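You operate a simulated robot arm through the tools that you are given. There is no shell and no other tool. Be economical: measure what you need, move in short steps, check, and stop when the job is done.

You are at the controls of a simulated robot arm. One attempt, no reset.

TASK
Roll the lint off the shirt, then fold it with the blue flap.
Fine: the lint roller goes back where it stood; the flap ends flat, the shirt stays on the board; the striped shirt stays in the basket.
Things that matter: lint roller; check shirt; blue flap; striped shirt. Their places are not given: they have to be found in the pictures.

It is judged by the outcome, as a careful person would: the job done as asked, and still so three seconds after it is handed in. It fails if anything else is knocked over, pushed out of place, dropped, spilled or broken.

THE ROBOT
A 6-joint arm with a two-finger parallel gripper, fixed in place. Base frame: the origin is at the foot of the arm, x ahead of it, y to its left, z up. Readings come in mm, rad, newtons and seconds.
With the tool pointing down near the work surface it reaches from about 120 to 440 mm from the base axis. Its first joint turns from -1.152 to 1.152 rad. Payload 2.7 kg.
The TCP is the grasp point between the finger pads, 23 mm short of the fingertips. In the tool frame z runs along the fingers and y along their closing line. The gripper opens to 94 mm. The fingers are 38 mm wide and 10 mm thick; the gripper's body (54 by 96 mm) begins 39 mm behind the TCP.
Orientation is that of the tool frame in the base frame, as [roll, pitch, yaw] about the fixed x, y, z axes, in that order (R = Rz(yaw) Ry(pitch) Rx(roll)). With the fingers straight down and closing along the base's y, the tool's x points along the base's -x, its y along +y and its z along -z.

THE INTERFACE
- The arm moves only by the tool drive_tool. Its argument "commands" is one flat list of numbers, 6 for each row, row after row: the shift along the base's x, y, z in m, then the turn, a rotation vector about the base's x, y, z in rad. In form: [dx, dy, dz, wx, wy, wz, dx, dy, dz, wx, wy, wz, ...]. A call has 1 to 10 rows; each row is the pose to reach, as a shift and turn from the pose commanded when the call began. "gripper" is the gripper command, from -1 (fully open) to 1 (shut), values between in proportion, set as the call begins (left out, the last holds). Rows are played at 5 a second. More than 50 mm and 0.15 rad between two rows, or a gripper value outside its range, and nothing of the call is played. Where a pose cannot be reached the arm comes as near as it can. A force on the tool above 40 N (or 10 N above the force at the start of the call, whichever is more), or a blocked arm, ends the call early, and 0.2 s more pass. Each finger travels about 45 mm/s and halts on what it meets, pressing with about 39 N; the grip force reading is that of the motor and also rises with nothing between the fingers. The clock runs only during rows and for 0.2 s after the last one: add rows that repeat a pose to give the fingers time. It gives the time, the measured TCP pose, the force on the tool (base axes), the opening and the grip force at its end, in the units of the frame above (readings bear some noise), and new pictures: "pictures" is both (left out), scene, wrist or none.
- Cameras (640 x 400 px; columns grow to the right, rows downward): "scene" is fixed at [89.9, -447.8, 1403.6]; the picture's right is [0.61, -0.80, 0.00], its down [-0.47, -0.35, -0.81] and it looks along [0.64, 0.49, -0.59] (base axes); focal length 299 px, centre (320, 200). "wrist" rides on the gripper at [-39, 0, -44] in the tool frame; the picture's right is [0.00, -1.00, 0.00], its down [0.97, 0.00, -0.24] and it looks along [0.24, 0.00, 0.97] (tool axes); focal length 218 px, centre (320, 200).
- locate(camera, pixels): for up to 12 pixels [column, row] of the newest picture of that camera ("zoom" is the newest enlarged one), the place [x, y, z] in the base frame of the surface seen there, good to about 2 mm. It takes no simulated time.
- zoom(camera, box): a new picture of the part [left, top, right, bottom] of that camera's present view, enlarged. It takes no simulated time.
- hand_in(): hands the job in; it is judged then, once.

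Work in short steps. Measure before you move; look again where a grasp or a placing could have gone wrong, and mend it. You have 80 turns and 120 pictures in all, those below and enlarged ones among them. Open the gripper and draw the arm clear of the work before you hand the job in, unless the task says otherwise; then end with one line.

The tools are called after "Emit:" as a command line: name --argument value ..., lists and objects as JSON in quotes. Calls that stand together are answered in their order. drive_tool: Moves the arm, as the interface text tells. Its arguments: {"type":"object","properties":{"commands":{"type":"array"},"gripper":{"type":"number"},"pictures":{"type":"string","enum":["both","scene","wrist","none"]}},"required":["commands"]} The other tools are called the same way: locate (camera, pixels) gives the place of the surface under pixels of a picture; zoom (camera, box) takes an enlarged picture of a part of a camera's view; hand_in () hands the job in.

At the start:

```text
clock: 0.0
ee_pos: [353.1, 38.2, 1184.3]
orientation: [-3.141, -0.001, 3.141]
ft_force: [-0.4, 0.8, -0.5]
gripper_width: 93.9
finger_force: 0.0
```

scene: 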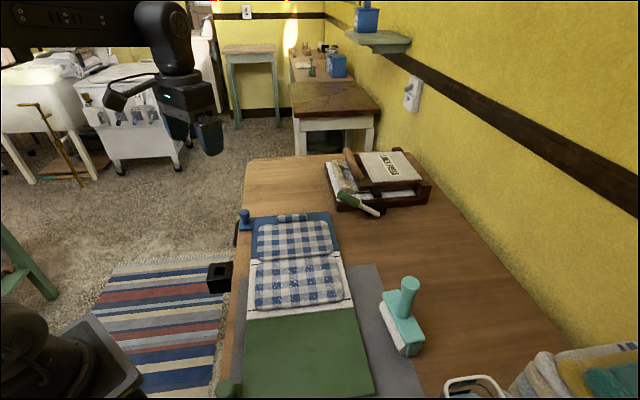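
wrist: 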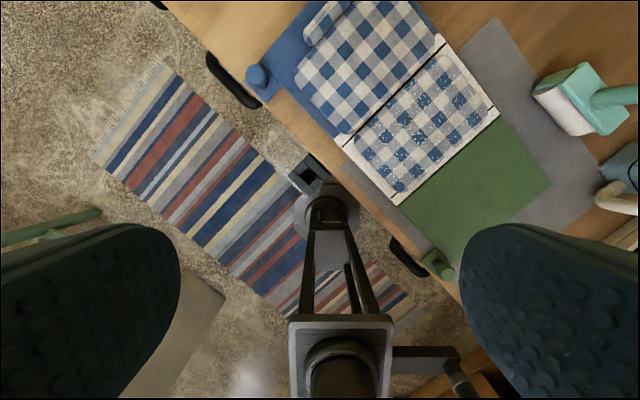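

The check shirt lies on a folding board around (295,260), with the lint roller around (403,315). I zoom in and measure these.

Emit:
zoom --camera "scene" --box '[200, 190, 460, 400]'

Emit:
locate --camera "scene" --pixels '[[245, 215], [290, 218], [252, 220], [330, 212], [338, 252], [250, 260], [255, 305], [352, 305], [245, 318], [356, 308], [376, 396], [230, 390]]'

Emit:
locate --camera "scene" --pixels '[[410, 279], [408, 290], [402, 318], [400, 300], [420, 325], [385, 295], [408, 352], [393, 325], [265, 285], [320, 280], [295, 238], [475, 385]]'

Emit:
zoom --camera "wrist" --box '[240, 0, 640, 280]'

```text
1.90 times, centred on (330, 295) of scene
```

zoom: 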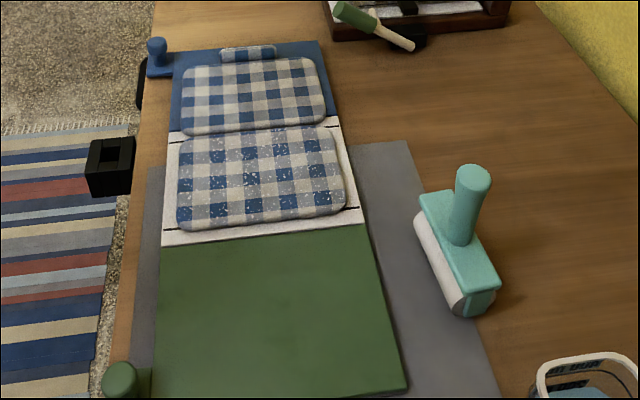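

```text
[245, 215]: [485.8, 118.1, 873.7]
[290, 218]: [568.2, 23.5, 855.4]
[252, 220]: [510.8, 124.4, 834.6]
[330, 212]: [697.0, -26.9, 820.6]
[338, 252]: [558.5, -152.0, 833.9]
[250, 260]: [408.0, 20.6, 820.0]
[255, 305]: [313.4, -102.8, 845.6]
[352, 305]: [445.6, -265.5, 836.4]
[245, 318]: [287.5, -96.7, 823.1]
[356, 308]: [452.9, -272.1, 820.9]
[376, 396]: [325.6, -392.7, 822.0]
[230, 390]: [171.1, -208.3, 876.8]
```

```text
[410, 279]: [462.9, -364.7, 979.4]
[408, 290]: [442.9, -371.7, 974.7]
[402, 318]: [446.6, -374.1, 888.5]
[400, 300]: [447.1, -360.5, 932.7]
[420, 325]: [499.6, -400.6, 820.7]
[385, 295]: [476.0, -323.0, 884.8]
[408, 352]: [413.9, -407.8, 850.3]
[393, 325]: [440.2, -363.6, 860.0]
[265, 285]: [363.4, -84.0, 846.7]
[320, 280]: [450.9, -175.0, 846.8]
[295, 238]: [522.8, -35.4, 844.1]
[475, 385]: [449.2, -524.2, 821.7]
```

```text
1.43 times, centred on (440, 140) of wrist
```

zoom: 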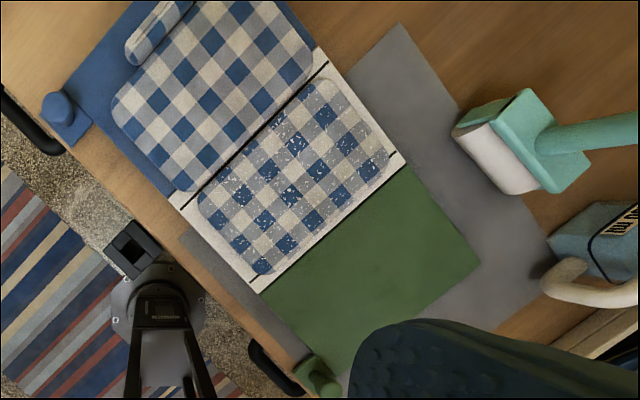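

Table top reads about z=820, so the 252 in the text doesn't match what I measure; I'll trust the measurements. I move high above the roller and shirt for a closer look.

Emit:
drive_tool --commands '[0, -0.045, 0, 0, 0, 0, 0, -0.09, 0, 0, 0, 0, 0, -0.135, 0, 0, 0, 0, 0, -0.18, 0, 0, 0, 0, 0, -0.225, 0, 0, 0, 0, 0, -0.27, 0, 0, 0, 0, 0, -0.3, 0, 0, 0, 0, 0, -0.3, 0, 0, 0, 0]' --gripper -1

```text
clock: 1.8
ee_pos: [352.8, -262.0, 1182.6]
orientation: [3.141, -0.001, -3.141]
ft_force: [0.3, 0.1, -0.8]
gripper_width: 93.9
finger_force: 0.1
```

scene: 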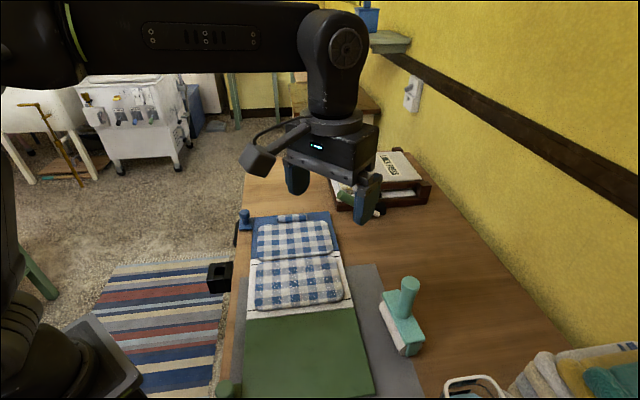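
wrist: 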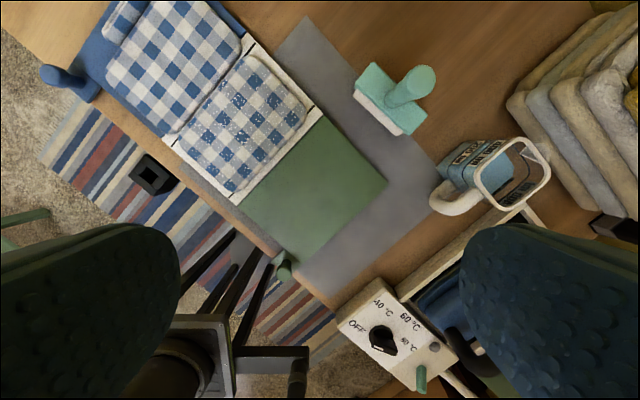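

The roller shows at (395,95) in the wrist view; I measure it and the board from here.

Emit:
zoom --camera "wrist" --box '[320, 40, 480, 140]'

Emit:
zoom --camera "wrist" --box '[20, 0, 340, 200]'

Emit:
locate --camera "wrist" --pixels '[[415, 78], [425, 70], [404, 88], [370, 62], [423, 122], [357, 95], [397, 133], [390, 115], [378, 108], [440, 80], [408, 68], [425, 90]]'

Emit:
locate --camera "wrist" --pixels '[[245, 58], [308, 112], [176, 148], [235, 192], [242, 125], [180, 55], [48, 75], [70, 85], [244, 40], [316, 108], [165, 142], [235, 204]]'

```text
4.00 times, centred on (400, 90) of wrist
```

zoom: 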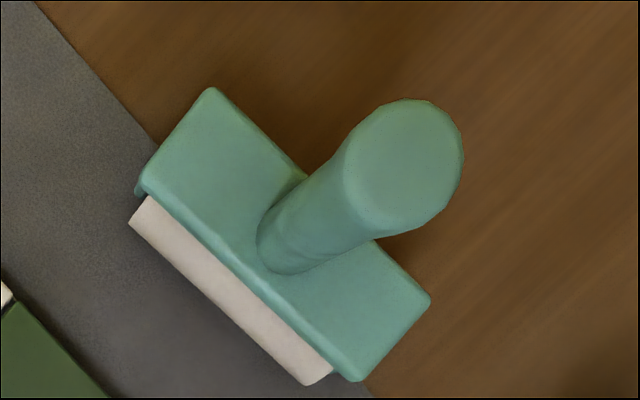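

```text
2.00 times, centred on (180, 100) of wrist
```

zoom: 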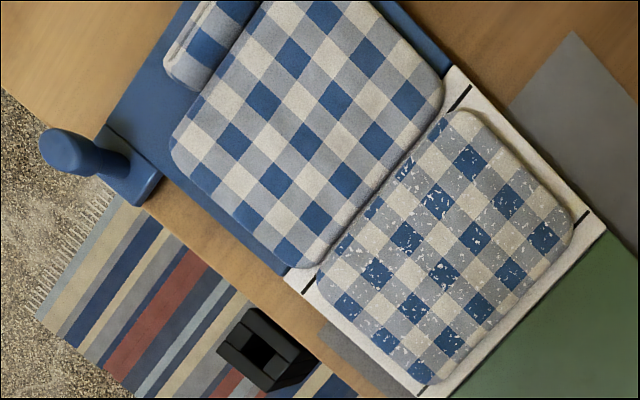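

```text
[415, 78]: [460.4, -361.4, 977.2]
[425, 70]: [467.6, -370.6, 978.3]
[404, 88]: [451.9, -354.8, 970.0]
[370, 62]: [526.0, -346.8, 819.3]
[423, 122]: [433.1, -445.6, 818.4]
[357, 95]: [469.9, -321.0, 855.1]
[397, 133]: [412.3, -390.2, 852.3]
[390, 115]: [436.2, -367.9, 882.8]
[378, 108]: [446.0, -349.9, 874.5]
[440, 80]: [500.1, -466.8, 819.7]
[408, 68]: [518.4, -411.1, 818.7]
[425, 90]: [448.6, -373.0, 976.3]
```

```text
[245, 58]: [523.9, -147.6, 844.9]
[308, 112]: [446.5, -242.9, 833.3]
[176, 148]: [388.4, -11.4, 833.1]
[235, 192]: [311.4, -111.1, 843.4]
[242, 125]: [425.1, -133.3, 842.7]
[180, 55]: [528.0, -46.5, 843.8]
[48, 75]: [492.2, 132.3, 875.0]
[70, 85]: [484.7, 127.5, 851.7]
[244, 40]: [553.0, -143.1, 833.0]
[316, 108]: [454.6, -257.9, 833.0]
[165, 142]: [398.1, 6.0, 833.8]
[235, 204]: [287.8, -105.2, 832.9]
```

The roller's handle is an upright cylinder at about (457,-366), top z≈978, with the roller axis along the board's length. I turn the gripper to close across the roller axis and come above the handle.

Emit:
drive_tool --commands '[0.017, -0.017, -0.02, 0, 0, 0.138, 0.035, -0.035, -0.04, 0, 0, 0.277, 0.052, -0.052, -0.06, 0, 0, 0.415, 0.07, -0.07, -0.08, 0, 0, 0.553, 0.087, -0.087, -0.1, 0, 0, 0.692, 0.104, -0.104, -0.12, 0, 0, 0.83, 0.104, -0.104, -0.12, 0, 0, 0.83]'

Emit:
zoom --camera "scene" --box '[340, 240, 480, 370]'

```text
clock: 3.4
ee_pos: [457.2, -368.0, 1061.7]
orientation: [-3.141, 0.0, -2.31]
ft_force: [-0.1, -0.7, -0.4]
gripper_width: 94.3
finger_force: 0.1
```

scene: 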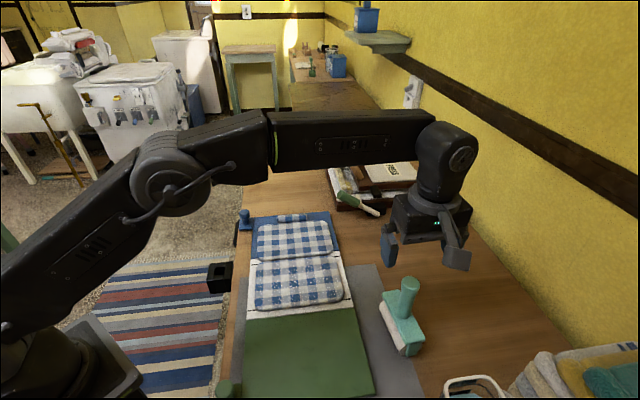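
wrist: 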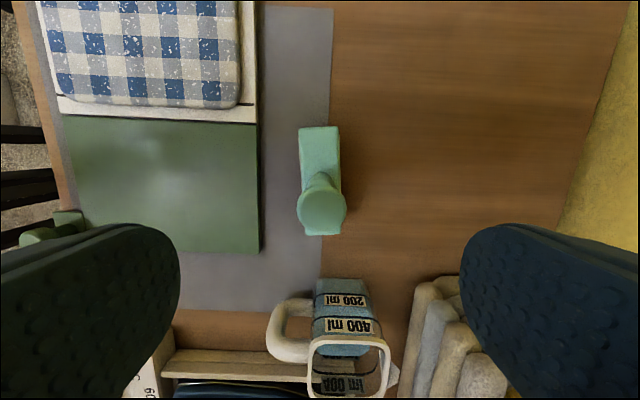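

```text
3.08 times, centred on (410, 305) of scene
```

zoom: 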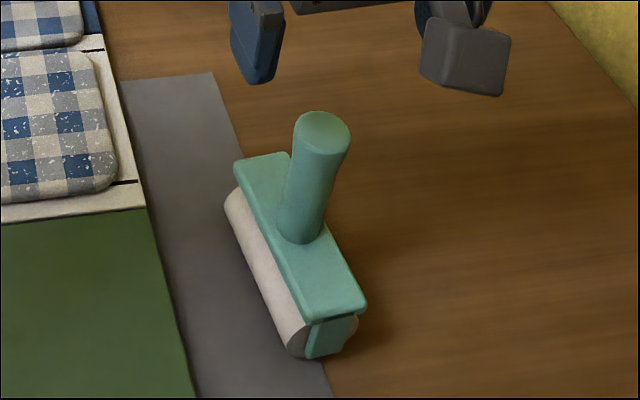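

The handle top sits at (321,211), centred between the fingers; I confirm its position in this view.

Emit:
locate --camera "wrist" --pixels '[[321, 211], [299, 211], [344, 211], [322, 192], [301, 130], [338, 130], [313, 150], [327, 150]]'

```text
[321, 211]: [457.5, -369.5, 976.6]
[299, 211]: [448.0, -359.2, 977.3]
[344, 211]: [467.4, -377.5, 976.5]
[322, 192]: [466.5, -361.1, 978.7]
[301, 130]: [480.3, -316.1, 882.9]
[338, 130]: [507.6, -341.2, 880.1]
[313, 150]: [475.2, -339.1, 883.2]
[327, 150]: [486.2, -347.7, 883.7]
```

The handle centre is (457.6,-368.7), matching the TCP. I descend to z≈946 and close.

Emit:
drive_tool --commands '[0, 0, -0.04, 0, 0, 0, 0, 0, -0.08, 0, 0, 0, 0.0, 0, -0.105, 0, 0, 0, 0, 0, -0.116, 0, 0, 0, 0, 0, -0.116, 0, 0, 0]' --pictures "none"

Emit:
drive_tool --commands '[0, 0, 0, 0, 0, 0, 0, 0, 0, 0, 0, 0, 0, 0, 0, 0, 0, 0, 0, 0, 0, 0, 0, 0, 0, 0, 0, 0, 0, 0, 0, 0, 0, 0, 0, 0]' --gripper 1

```text
clock: 4.6
ee_pos: [456.2, -365.1, 946.6]
orientation: [-3.141, 0.001, -2.309]
ft_force: [0.3, -0.1, 0.3]
gripper_width: 94.1
finger_force: 0.0
```

```text
clock: 6.0
ee_pos: [456.3, -364.7, 947.0]
orientation: [3.141, 0.0, -2.31]
ft_force: [0.5, 0.2, -0.1]
gripper_width: 25.7
finger_force: 38.6
```

scene: 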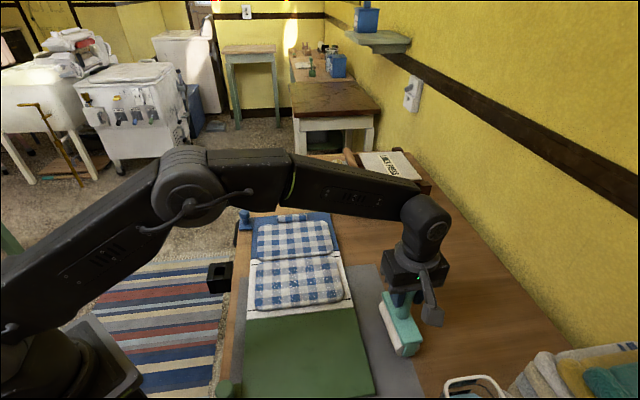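
wrist: 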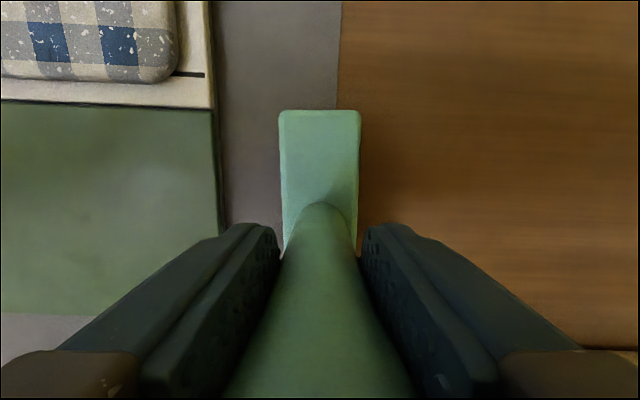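

The grip is firm at 25.7 mm on the handle (grasp pose 456.3,-364.7,947). I lift and carry the roller above the right edge of the linty half, aligning its yaw to the board.

Emit:
drive_tool --commands '[0, 0, 0.03, 0, 0, 0, 0, 0, 0.065, 0, 0, 0, 0.002, 0.04, 0.065, 0, 0, -0.01, 0.004, 0.08, 0.065, 0, 0, -0.02, 0.006, 0.12, 0.065, 0, 0, -0.03, 0.0087, 0.1595, 0.065, 0, 0, -0.04, 0.0087, 0.1595, 0.065, 0, 0, -0.04]'

Emit:
zoom --camera "scene" --box '[230, 180, 430, 320]'

```text
clock: 7.6
ee_pos: [465.2, -202.8, 1009.2]
orientation: [3.141, 0.0, -2.352]
ft_force: [0.0, 0.0, -2.5]
gripper_width: 25.8
finger_force: 39.1
```

scene: 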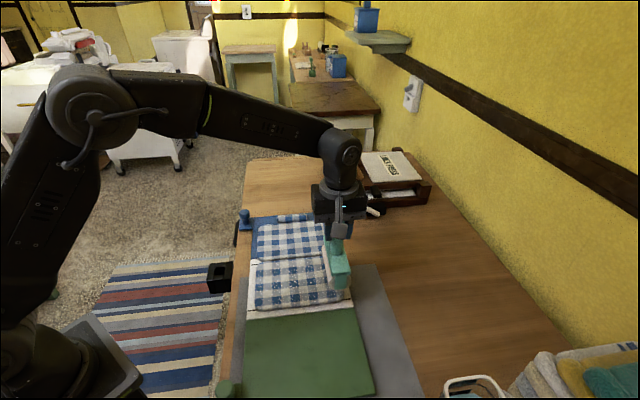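
wrist: 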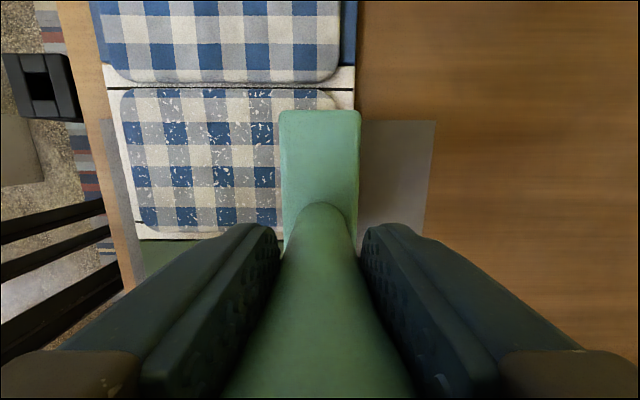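

```text
2.86 times, centred on (330, 250) of scene
```

zoom: 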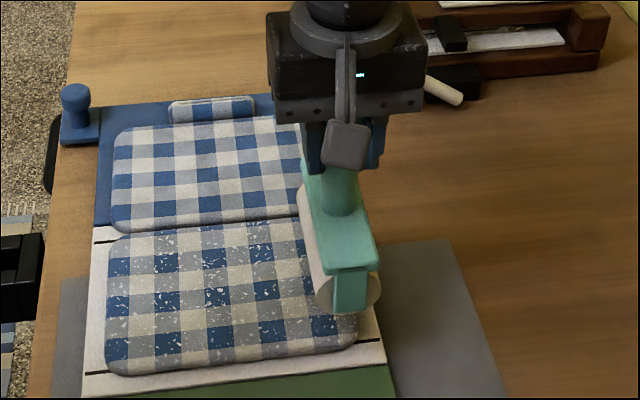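

The roller is above the right edge and aligned with the board. I lower it toward contact, expected at about z=973.

Emit:
drive_tool --commands '[0, 0, -0.02, 0, 0, 0, 0, 0, -0.03, 0, 0, 0, 0, 0, -0.034, 0, 0, 0, 0, 0, -0.037, 0, 0, 0]' --pictures "none"

```text
clock: 8.6
ee_pos: [465.3, -207.0, 974.1]
orientation: [-3.141, 0.0, -2.35]
ft_force: [-0.1, 0.0, -3.0]
gripper_width: 25.8
finger_force: 38.8
```

Emit:
drive_tool --commands '[0, 0, -0.002, 0, 0, 0, 0, 0, -0.003, 0, 0, 0, 0, 0, -0.003, 0, 0, 0]' --pictures "none"

Emit:
zoom --camera "scene" --box '[230, 200, 390, 320]'

```text
clock: 9.4
ee_pos: [465.5, -207.2, 973.3]
orientation: [-3.139, 0.001, -2.351]
ft_force: [-5.8, 4.2, 17.8]
gripper_width: 25.7
finger_force: 39.6
```

```text
3.33 times, centred on (310, 260) of scene
```

zoom: 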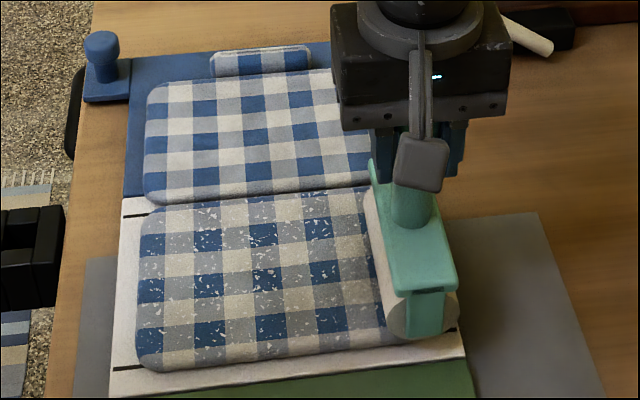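

Contact now, about 20 N; I ease off a millimetre and roll across toward the left edge in two stretches.

Emit:
drive_tool --commands '[-0.0071, 0.007, 0.001, 0, 0, 0, -0.0142, 0.0141, 0.001, 0, 0, 0, -0.0213, 0.0211, 0.001, 0, 0, 0, -0.0284, 0.0281, 0.001, 0, 0, 0, -0.0356, 0.0352, 0.001, 0, 0, 0]'

Emit:
zoom --camera "scene" --box '[230, 200, 390, 320]'

```text
clock: 10.6
ee_pos: [431.3, -171.4, 972.5]
orientation: [-3.14, 0.001, -2.351]
ft_force: [3.7, -4.2, 11.4]
gripper_width: 25.6
finger_force: 39.2
```

scene: 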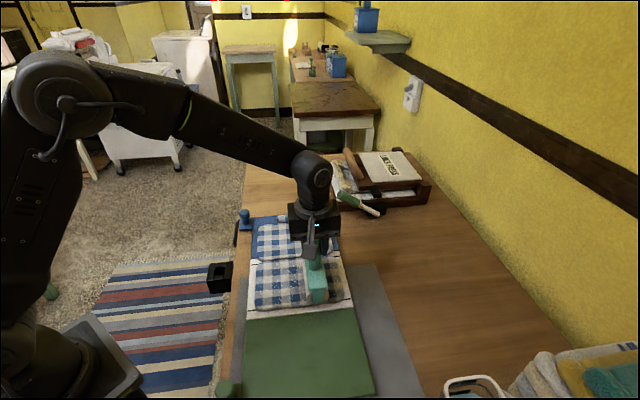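
wrist: 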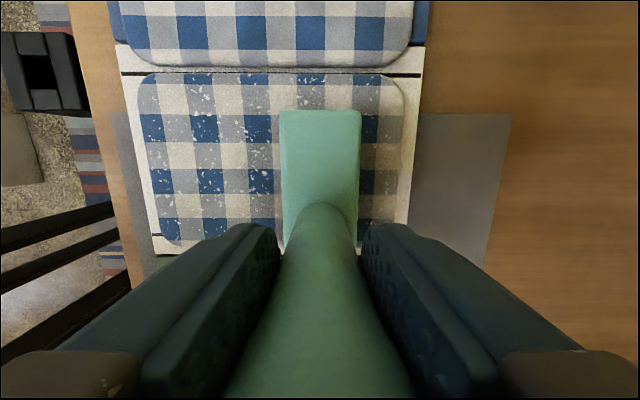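

```text
3.33 times, centred on (310, 260) of scene
```

zoom: 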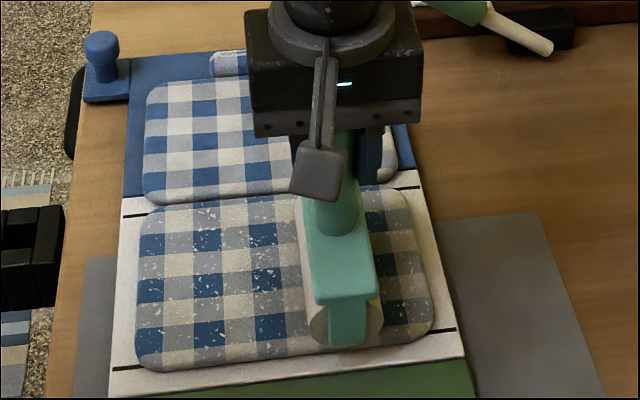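

The lint comes off where the roller has passed and the shirt stays put. I continue left to the edge.

Emit:
drive_tool --commands '[-0.01, 0.0098, 0, 0, 0, 0, -0.02, 0.0197, 0, 0, 0, 0, -0.03, 0.0295, 0, 0, 0, 0, -0.04, 0.0394, 0, 0, 0, 0, -0.05, 0.0492, 0, 0, 0, 0, -0.06, 0.059, 0, 0, 0, 0, -0.07, 0.0689, 0, 0, 0, 0, -0.08, 0.0787, 0, 0, 0, 0, -0.09, 0.0886, 0, 0, 0, 0, -0.098, 0.0965, 0, 0, 0, 0]'

Emit:
zoom --camera "scene" --box '[230, 200, 390, 320]'

```text
clock: 12.8
ee_pos: [332.6, -75.1, 973.4]
orientation: [-3.14, 0.001, -2.351]
ft_force: [1.2, -1.8, 1.4]
gripper_width: 25.9
finger_force: 38.9
```

scene: 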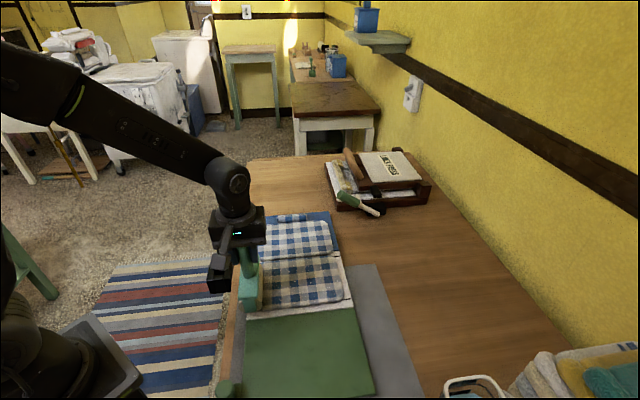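
wrist: 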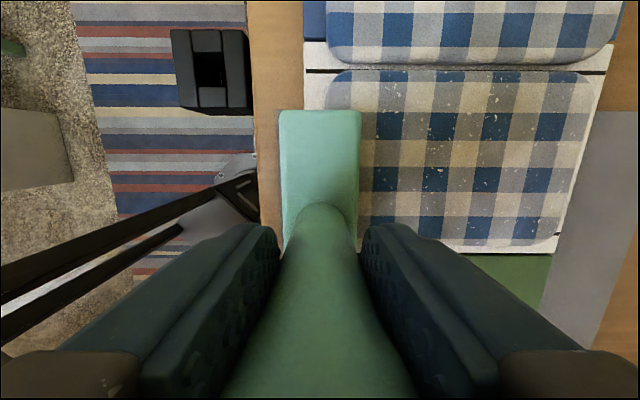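

```text
3.33 times, centred on (310, 260) of scene
```

zoom: 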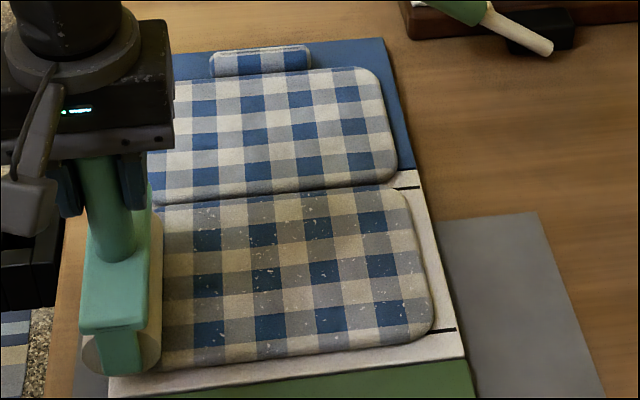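

Lint is thinner but not gone, so more passes are needed. I shift toward the blue side and roll back to the right with a little more pressure.

Emit:
drive_tool --commands '[0, 0, 0.008, 0, 0, 0, 0.0309, 0.0313, 0.008, 0, 0, 0, 0.0309, 0.0313, -0.001, 0, 0, 0, 0.0429, 0.0194, -0.001, 0, 0, 0, 0.0549, 0.0075, -0.001, 0, 0, 0, 0.0669, -0.0044, -0.001, 0, 0, 0, 0.0789, -0.0163, -0.001, 0, 0, 0, 0.0909, -0.0282, -0.001, 0, 0, 0, 0.1029, -0.0401, -0.001, 0, 0, 0]' --pictures "none"

Emit:
drive_tool --commands '[0.012, -0.0119, 0, 0, 0, 0, 0.024, -0.0238, 0, 0, 0, 0, 0.036, -0.0357, 0, 0, 0, 0, 0.048, -0.0476, 0, 0, 0, 0, 0.06, -0.0595, 0, 0, 0, 0]'

Emit:
zoom --camera "scene" --box '[230, 200, 390, 320]'

```text
clock: 14.8
ee_pos: [435.7, -117.4, 972.1]
orientation: [3.141, -0.001, -2.352]
ft_force: [0.3, -0.1, -2.8]
gripper_width: 25.8
finger_force: 39.0
```

```text
clock: 16.0
ee_pos: [496.1, -175.1, 971.8]
orientation: [-3.141, 0.0, -2.351]
ft_force: [-3.5, 2.9, 8.0]
gripper_width: 25.6
finger_force: 39.2
```

scene: 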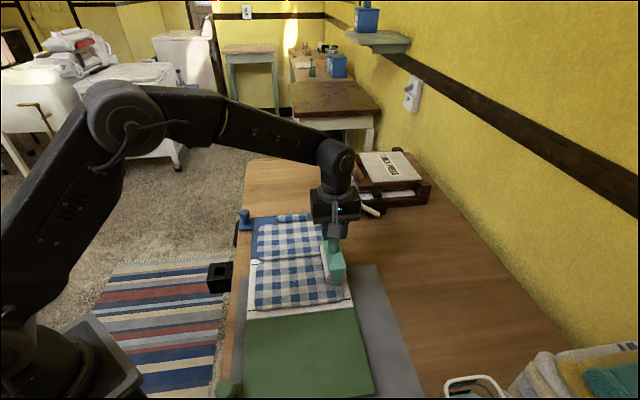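
wrist: 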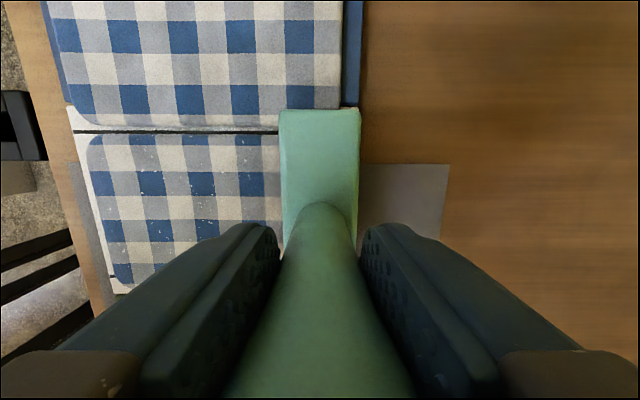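

```text
3.33 times, centred on (310, 260) of scene
```

zoom: 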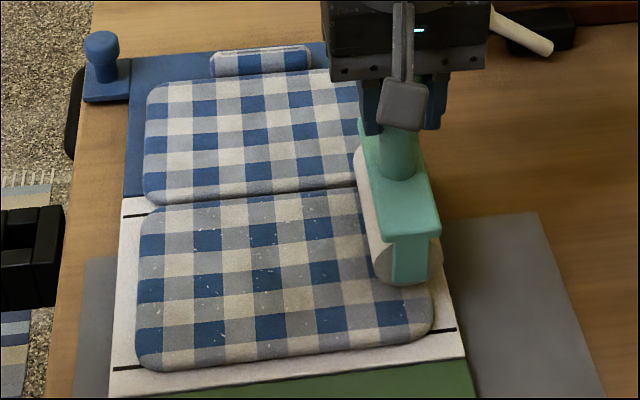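

Much cleaner, with specks left in the left and middle and the last pass light in the middle. I roll back left along the same line 2 mm lower.

Emit:
drive_tool --commands '[-0.01, 0.0099, -0.001, 0, 0, 0, -0.024, 0.0238, -0.002, 0, 0, 0, -0.036, 0.0357, -0.002, 0, 0, 0, -0.048, 0.0476, -0.002, 0, 0, 0, -0.06, 0.0595, -0.002, 0, 0, 0, -0.072, 0.0714, -0.002, 0, 0, 0, -0.084, 0.0833, -0.002, 0, 0, 0]' --pictures "none"

Emit:
drive_tool --commands '[-0.012, 0.0119, 0, 0, 0, 0, -0.024, 0.0238, 0, 0, 0, 0, -0.036, 0.0357, 0, 0, 0, 0, -0.044, 0.0436, 0, 0, 0, 0]'

Emit:
zoom --camera "scene" --box '[230, 200, 390, 320]'

```text
clock: 17.6
ee_pos: [412.5, -93.9, 973.1]
orientation: [-3.134, 0.007, -2.35]
ft_force: [8.4, -6.4, 26.0]
gripper_width: 25.9
finger_force: 38.7
```

```text
clock: 18.6
ee_pos: [369.9, -48.8, 971.9]
orientation: [-3.135, 0.006, -2.351]
ft_force: [7.4, -8.8, 26.8]
gripper_width: 25.9
finger_force: 38.8
```

scene: 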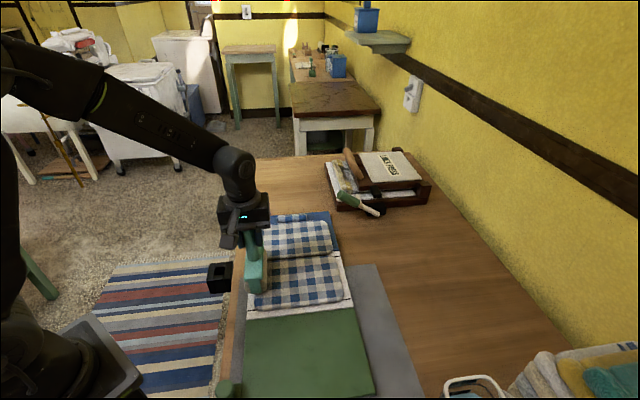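
wrist: 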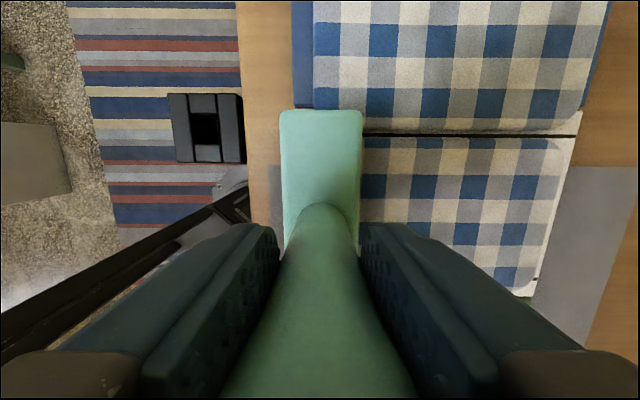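

```text
3.33 times, centred on (310, 260) of scene
```

zoom: 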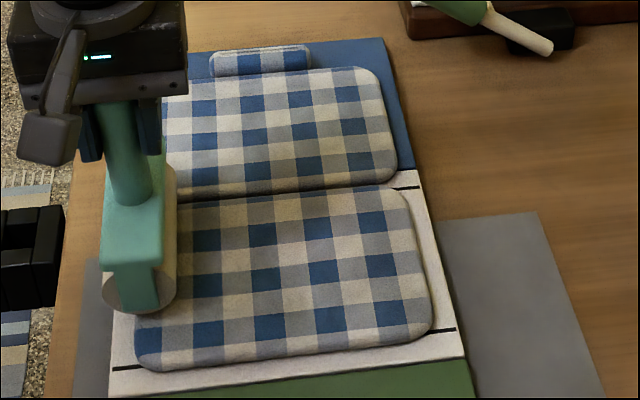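

The upper strip is clean. One more pass along the lower strip to the right, slightly lighter.

Emit:
drive_tool --commands '[0, 0, 0.01, 0, 0, 0, -0.0281, -0.0284, 0.01, 0, 0, 0, -0.0281, -0.0284, 0.001, 0, 0, 0, -0.0161, -0.0403, 0.0005, 0, 0, 0, -0.0041, -0.0522, 0.0005, 0, 0, 0, 0.0079, -0.0641, 0.0005, 0, 0, 0, 0.0199, -0.076, 0.0005, 0, 0, 0, 0.0319, -0.0879, 0.0005, 0, 0, 0]' --pictures "none"

Emit:
drive_tool --commands '[0.012, -0.0119, 0, 0, 0, 0, 0.024, -0.0238, 0, 0, 0, 0, 0.036, -0.0357, 0, 0, 0, 0, 0.048, -0.0476, 0, 0, 0, 0, 0.06, -0.0595, 0, 0, 0, 0, 0.068, -0.0674, 0, 0, 0, 0, 0.068, -0.0674, 0.03, 0, 0, 0, 0.075, -0.11, 0.05, 0, 0, 0]'

Emit:
zoom --camera "scene" --box '[230, 200, 390, 320]'

```text
clock: 20.4
ee_pos: [399.9, -136.4, 971.0]
orientation: [-3.14, -0.001, -2.35]
ft_force: [-8.8, 8.5, 28.8]
gripper_width: 26.0
finger_force: 39.0
```

```text
clock: 22.2
ee_pos: [474.8, -246.6, 1018.2]
orientation: [3.14, 0.0, -2.35]
ft_force: [0.8, -0.1, -3.0]
gripper_width: 25.9
finger_force: 39.1
```

scene: 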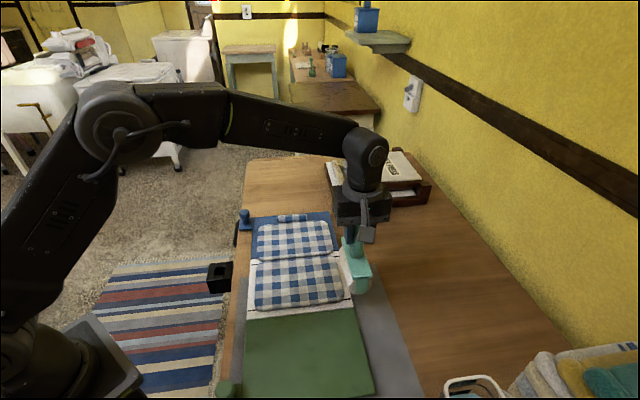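
wrist: 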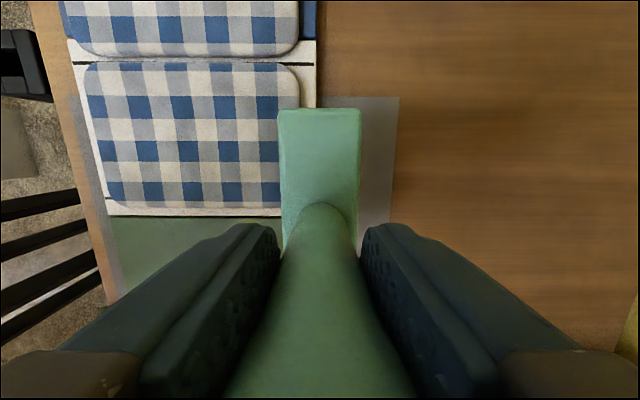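

```text
3.33 times, centred on (310, 260) of scene
```

zoom: 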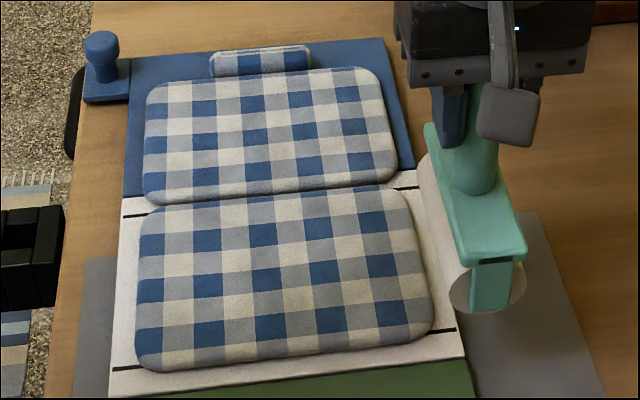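

The shirt is clean and hasn't moved. I carry the roller back over its original spot (456.3,-364.7) and down to just above the table.

Emit:
drive_tool --commands '[-0.006, -0.04, 0, 0, 0, 0.013, -0.012, -0.08, 0, 0, 0, 0.027, -0.0185, -0.117, 0, 0, 0, 0.04, -0.0185, -0.117, -0.03, 0, 0, 0.04, -0.0185, -0.117, -0.055, 0, 0, 0.04, -0.0185, -0.117, -0.066, 0, 0, 0.04, -0.0185, -0.117, -0.068, 0, 0, 0.04]'

```text
clock: 23.8
ee_pos: [454.1, -362.5, 952.9]
orientation: [3.141, 0.0, -2.311]
ft_force: [-0.1, 0.5, -2.0]
gripper_width: 25.7
finger_force: 39.1
```

scene: 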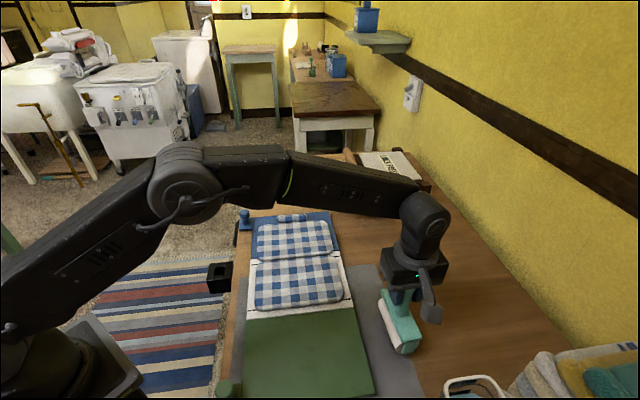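
wrist: 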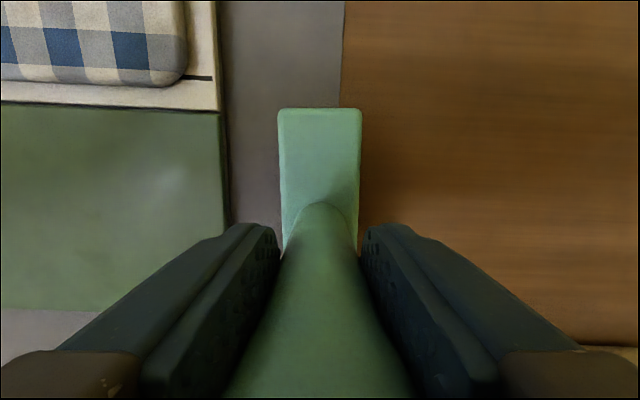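

Off by about 2 mm; I correct it and lower until it touches.

Emit:
drive_tool --commands '[0.0022, -0.0022, -0.003, 0, 0, 0, 0.0022, -0.0022, -0.005, 0, 0, 0, 0.0022, -0.0022, -0.005, 0, 0, 0]' --pictures "none"

Emit:
drive_tool --commands '[0, 0, -0.001, 0, 0, 0, 0, 0, -0.0015, 0, 0, 0]' --pictures "none"

```text
clock: 24.6
ee_pos: [457.2, -366.2, 946.5]
orientation: [-3.142, -0.001, -2.312]
ft_force: [-0.2, 0.5, -2.5]
gripper_width: 25.8
finger_force: 38.9
```

```text
clock: 25.2
ee_pos: [457.4, -365.1, 946.1]
orientation: [-3.141, 0.0, -2.311]
ft_force: [0.4, -0.6, -4.0]
gripper_width: 25.5
finger_force: 38.8
```

Still unsupported (force -2.5 to -4 N), so I go a touch lower.

Emit:
drive_tool --commands '[0, 0, -0.001, 0, 0, 0, 0, 0, -0.0015, 0, 0, 0]' --pictures "none"

```text
clock: 25.8
ee_pos: [457.2, -365.0, 945.8]
orientation: [3.141, 0.0, -2.311]
ft_force: [0.3, -0.1, -1.8]
gripper_width: 25.9
finger_force: 39.0
```

Emit:
drive_tool --commands '[0, 0, -0.001, 0, 0, 0, 0, 0, -0.0015, 0, 0, 0]' --pictures "none"

```text
clock: 26.4
ee_pos: [457.6, -364.3, 943.5]
orientation: [-3.139, -0.001, -2.311]
ft_force: [-0.3, 4.1, 7.5]
gripper_width: 25.7
finger_force: 38.8
```

Contact: 7.5 N upward. I raise half a millimetre to take the load off, open, and then retreat upward.

Emit:
drive_tool --commands '[0, 0, 0.001, 0, 0, 0, 0, 0, 0.001, 0, 0, 0, 0, 0, 0.001, 0, 0, 0, 0, 0, 0.001, 0, 0, 0, 0, 0, 0.001, 0, 0, 0]' --gripper -1

Emit:
drive_tool --commands '[0, 0, 0.03, 0, 0, 0, 0, 0, 0.07, 0, 0, 0, 0, 0, 0.117, 0, 0, 0, 0, 0, 0.117, 0, 0, 0]'

Emit:
locate --camera "wrist" --pixels '[[321, 211], [299, 211], [344, 211], [322, 192], [301, 130], [338, 130], [313, 150], [327, 150]]'

```text
clock: 27.6
ee_pos: [455.8, -365.1, 943.5]
orientation: [3.141, 0.001, -2.311]
ft_force: [-0.4, 0.0, 1.0]
gripper_width: 94.0
finger_force: 0.0
```

scene: 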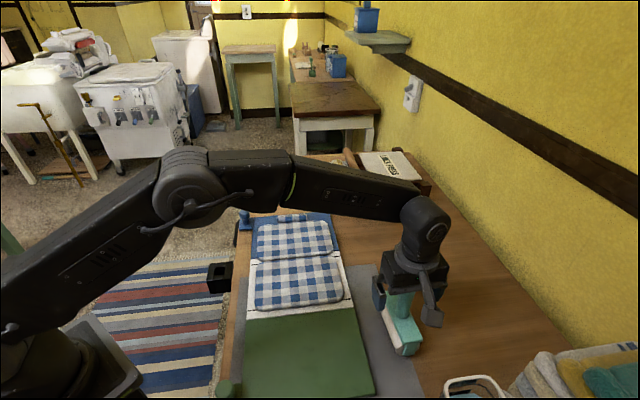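
wrist: 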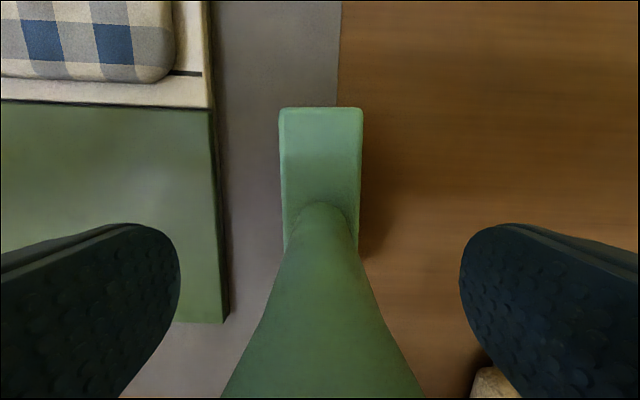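

```text
clock: 28.6
ee_pos: [461.7, -365.1, 1061.5]
orientation: [-3.14, 0.0, -2.311]
ft_force: [-0.1, -0.6, -0.3]
gripper_width: 94.1
finger_force: 0.1
```

scene: 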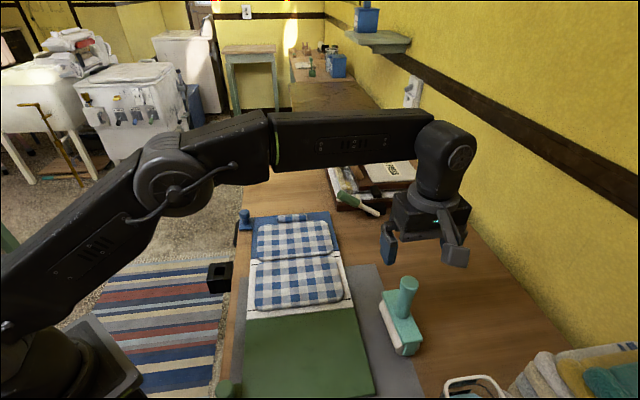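
wrist: 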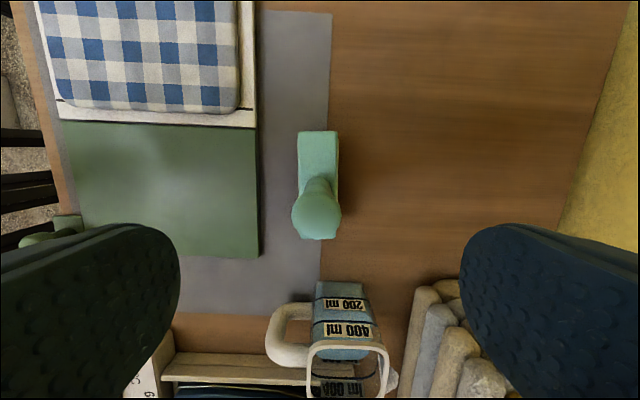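

```text
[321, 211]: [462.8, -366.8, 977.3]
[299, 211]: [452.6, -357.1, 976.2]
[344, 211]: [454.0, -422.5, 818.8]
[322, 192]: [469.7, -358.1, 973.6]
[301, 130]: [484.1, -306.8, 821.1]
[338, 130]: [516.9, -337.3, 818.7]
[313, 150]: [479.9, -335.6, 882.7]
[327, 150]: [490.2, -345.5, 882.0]
```

The roller is back on its mark within 1–2 mm. Now I go to the blue flap's knob near (490,127) for a close look.

Emit:
drive_tool --commands '[0, 0.045, 0.02, 0, 0, 0, 0, 0.09, 0.04, 0, 0, 0, 0, 0.135, 0.04, 0, 0, 0, 0, 0.18, 0.04, 0, 0, 0, 0, 0.225, 0.04, 0, 0, 0, 0, 0.27, 0.03, 0, 0, -0.01, 0, 0.315, 0.02, 0, 0, -0.02, 0, 0.36, 0.01, 0, 0, -0.03, 0, 0.405, 0, 0, 0, -0.04, 0, 0.44, 0, 0, 0, -0.04]'

Emit:
zoom --camera "scene" --box '[215, 190, 345, 275]'

Emit:
zoom --camera "wrist" --box '[160, 0, 560, 250]'

```text
clock: 30.8
ee_pos: [460.3, 75.9, 1059.8]
orientation: [3.141, 0.0, -2.353]
ft_force: [1.0, -0.3, 0.3]
gripper_width: 94.0
finger_force: 0.0
```

scene: 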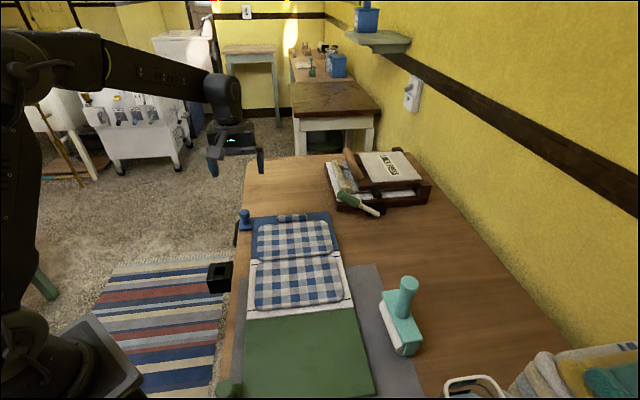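
wrist: 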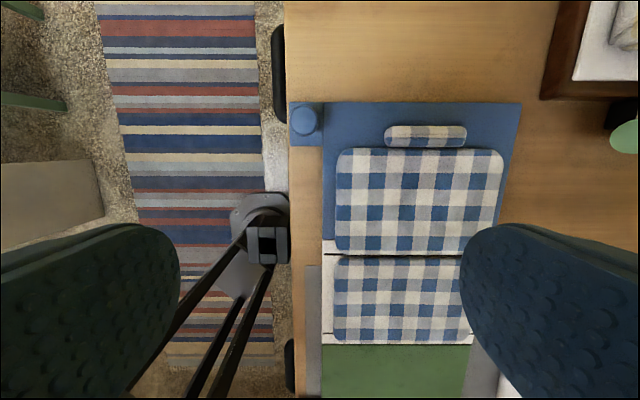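

```text
4.71 times, centred on (280, 232) of scene
```

zoom: 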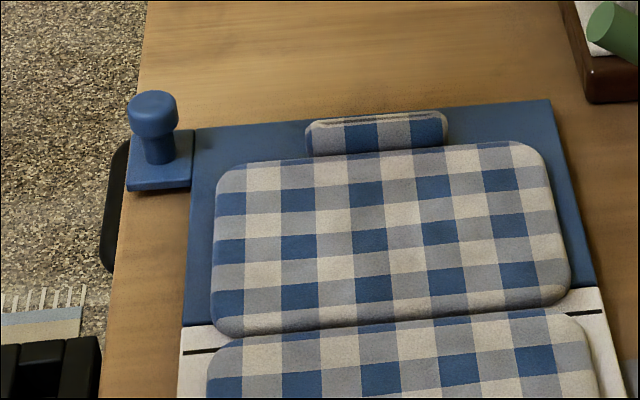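

```text
1.60 times, centred on (360, 125) of wrist
```

zoom: 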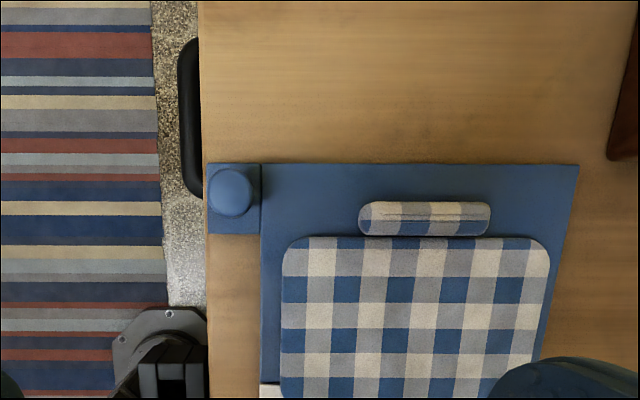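

I measure the knob, tab, flap edges and hinge line.

Emit:
locate --camera "wrist" --pixels '[[304, 121], [293, 121], [316, 121], [304, 109], [304, 134], [292, 104], [320, 104], [293, 145], [320, 145], [325, 104], [518, 106], [327, 250]]'

Emit:
locate --camera "wrist" --pixels '[[327, 200], [328, 235], [326, 238], [327, 262], [337, 165], [340, 245], [337, 320], [287, 200], [505, 160], [328, 347], [327, 338], [328, 255]]'

Emit:
locate --camera "scene" --pixels '[[243, 212], [246, 213], [245, 222], [242, 229], [250, 228], [253, 219], [244, 217], [246, 224]]'

Emit:
zoom --camera "scene" --box '[225, 200, 275, 235]'

```text
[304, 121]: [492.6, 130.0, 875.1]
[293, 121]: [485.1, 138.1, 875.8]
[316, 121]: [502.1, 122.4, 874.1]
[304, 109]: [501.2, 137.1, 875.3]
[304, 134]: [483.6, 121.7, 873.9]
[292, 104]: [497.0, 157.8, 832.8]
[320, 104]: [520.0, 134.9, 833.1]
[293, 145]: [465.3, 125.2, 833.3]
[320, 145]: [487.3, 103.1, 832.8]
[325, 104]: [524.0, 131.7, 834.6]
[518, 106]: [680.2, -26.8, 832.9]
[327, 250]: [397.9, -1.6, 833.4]
```

```text
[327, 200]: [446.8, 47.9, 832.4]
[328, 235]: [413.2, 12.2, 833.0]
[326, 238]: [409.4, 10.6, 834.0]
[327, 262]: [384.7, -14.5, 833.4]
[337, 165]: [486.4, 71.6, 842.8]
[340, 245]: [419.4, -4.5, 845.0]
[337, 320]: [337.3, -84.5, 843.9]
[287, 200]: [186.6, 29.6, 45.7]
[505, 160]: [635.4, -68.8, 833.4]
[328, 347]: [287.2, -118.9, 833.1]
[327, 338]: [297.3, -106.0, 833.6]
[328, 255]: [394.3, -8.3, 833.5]
```

```text
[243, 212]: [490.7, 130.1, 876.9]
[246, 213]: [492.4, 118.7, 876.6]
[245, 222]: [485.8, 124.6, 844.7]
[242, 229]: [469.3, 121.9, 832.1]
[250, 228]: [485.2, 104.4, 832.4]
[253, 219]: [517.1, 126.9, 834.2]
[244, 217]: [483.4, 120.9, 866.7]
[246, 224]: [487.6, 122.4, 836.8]
```

```text
11.43 times, centred on (250, 218) of scene
```

zoom: 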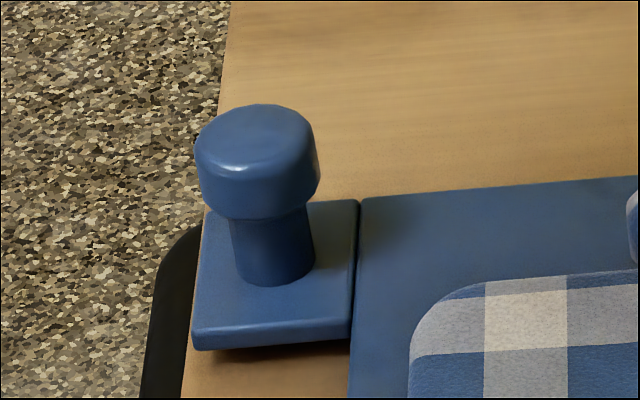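

Knob head: Ø28, centre (492,130), z 857–875; the fold line is at the black marks, about u=274 along the board. I descend over the knob with the fingers half open.

Emit:
drive_tool --commands '[0.016, 0.027, -0.04, 0, 0, 0, 0.0317, 0.0541, -0.08, 0, 0, 0, 0.0317, 0.0541, -0.12, 0, 0, 0, 0.0317, 0.0541, -0.14, 0, 0, 0, 0.0317, 0.0541, -0.14, 0, 0, 0]' --gripper -0.25

Emit:
zoom --camera "scene" --box '[205, 170, 285, 240]'

```text
refused: row 1 steps farther than a row can; nothing moved
```

```text
5.71 times, centred on (245, 205) of scene
```

zoom: 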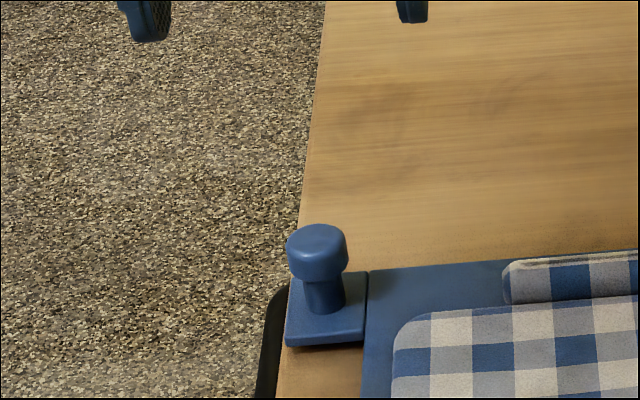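

The first row's step was just over 50 mm. I repeat the move with smaller steps.

Emit:
drive_tool --commands '[0.011, 0.018, -0.03, 0, 0, 0, 0.022, 0.036, -0.06, 0, 0, 0, 0.0317, 0.0541, -0.09, 0, 0, 0, 0.0317, 0.0541, -0.125, 0, 0, 0, 0.0317, 0.0541, -0.14, 0, 0, 0, 0.0317, 0.0541, -0.14, 0, 0, 0]' --gripper -0.25

Emit:
zoom --camera "scene" --box '[205, 170, 285, 240]'

```text
clock: 32.2
ee_pos: [489.4, 129.7, 920.0]
orientation: [-3.141, -0.001, -2.351]
ft_force: [-0.4, 0.1, 0.0]
gripper_width: 58.7
finger_force: 0.1
```

scene: 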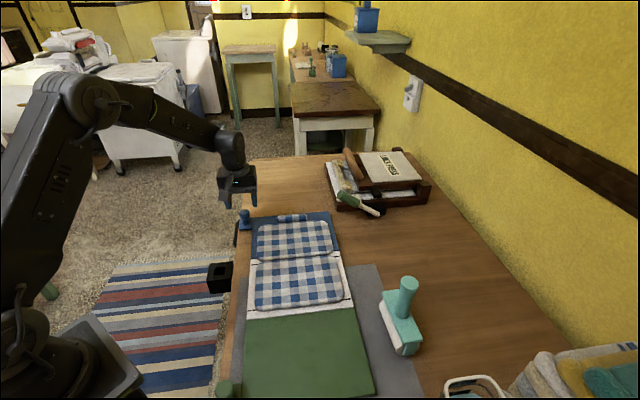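
wrist: 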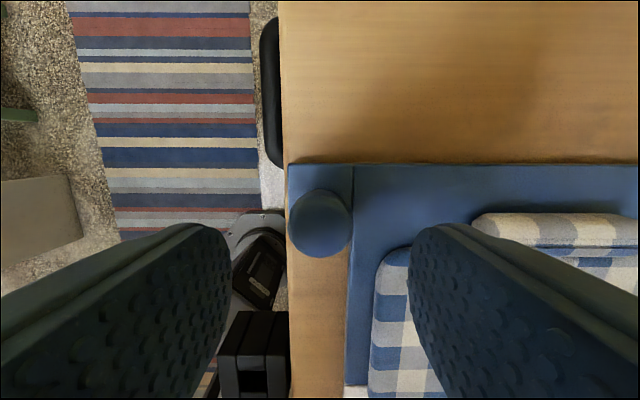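

```text
5.71 times, centred on (245, 205) of scene
```

zoom: 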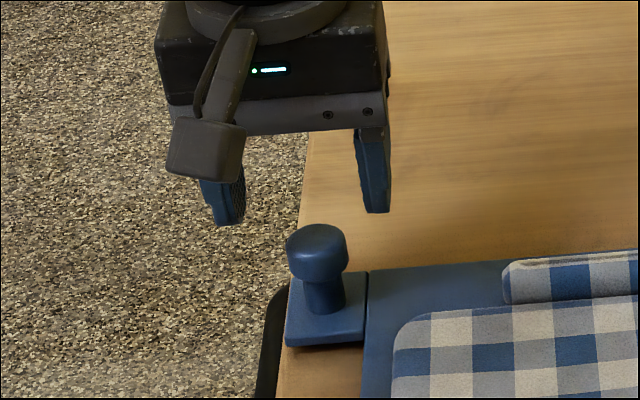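

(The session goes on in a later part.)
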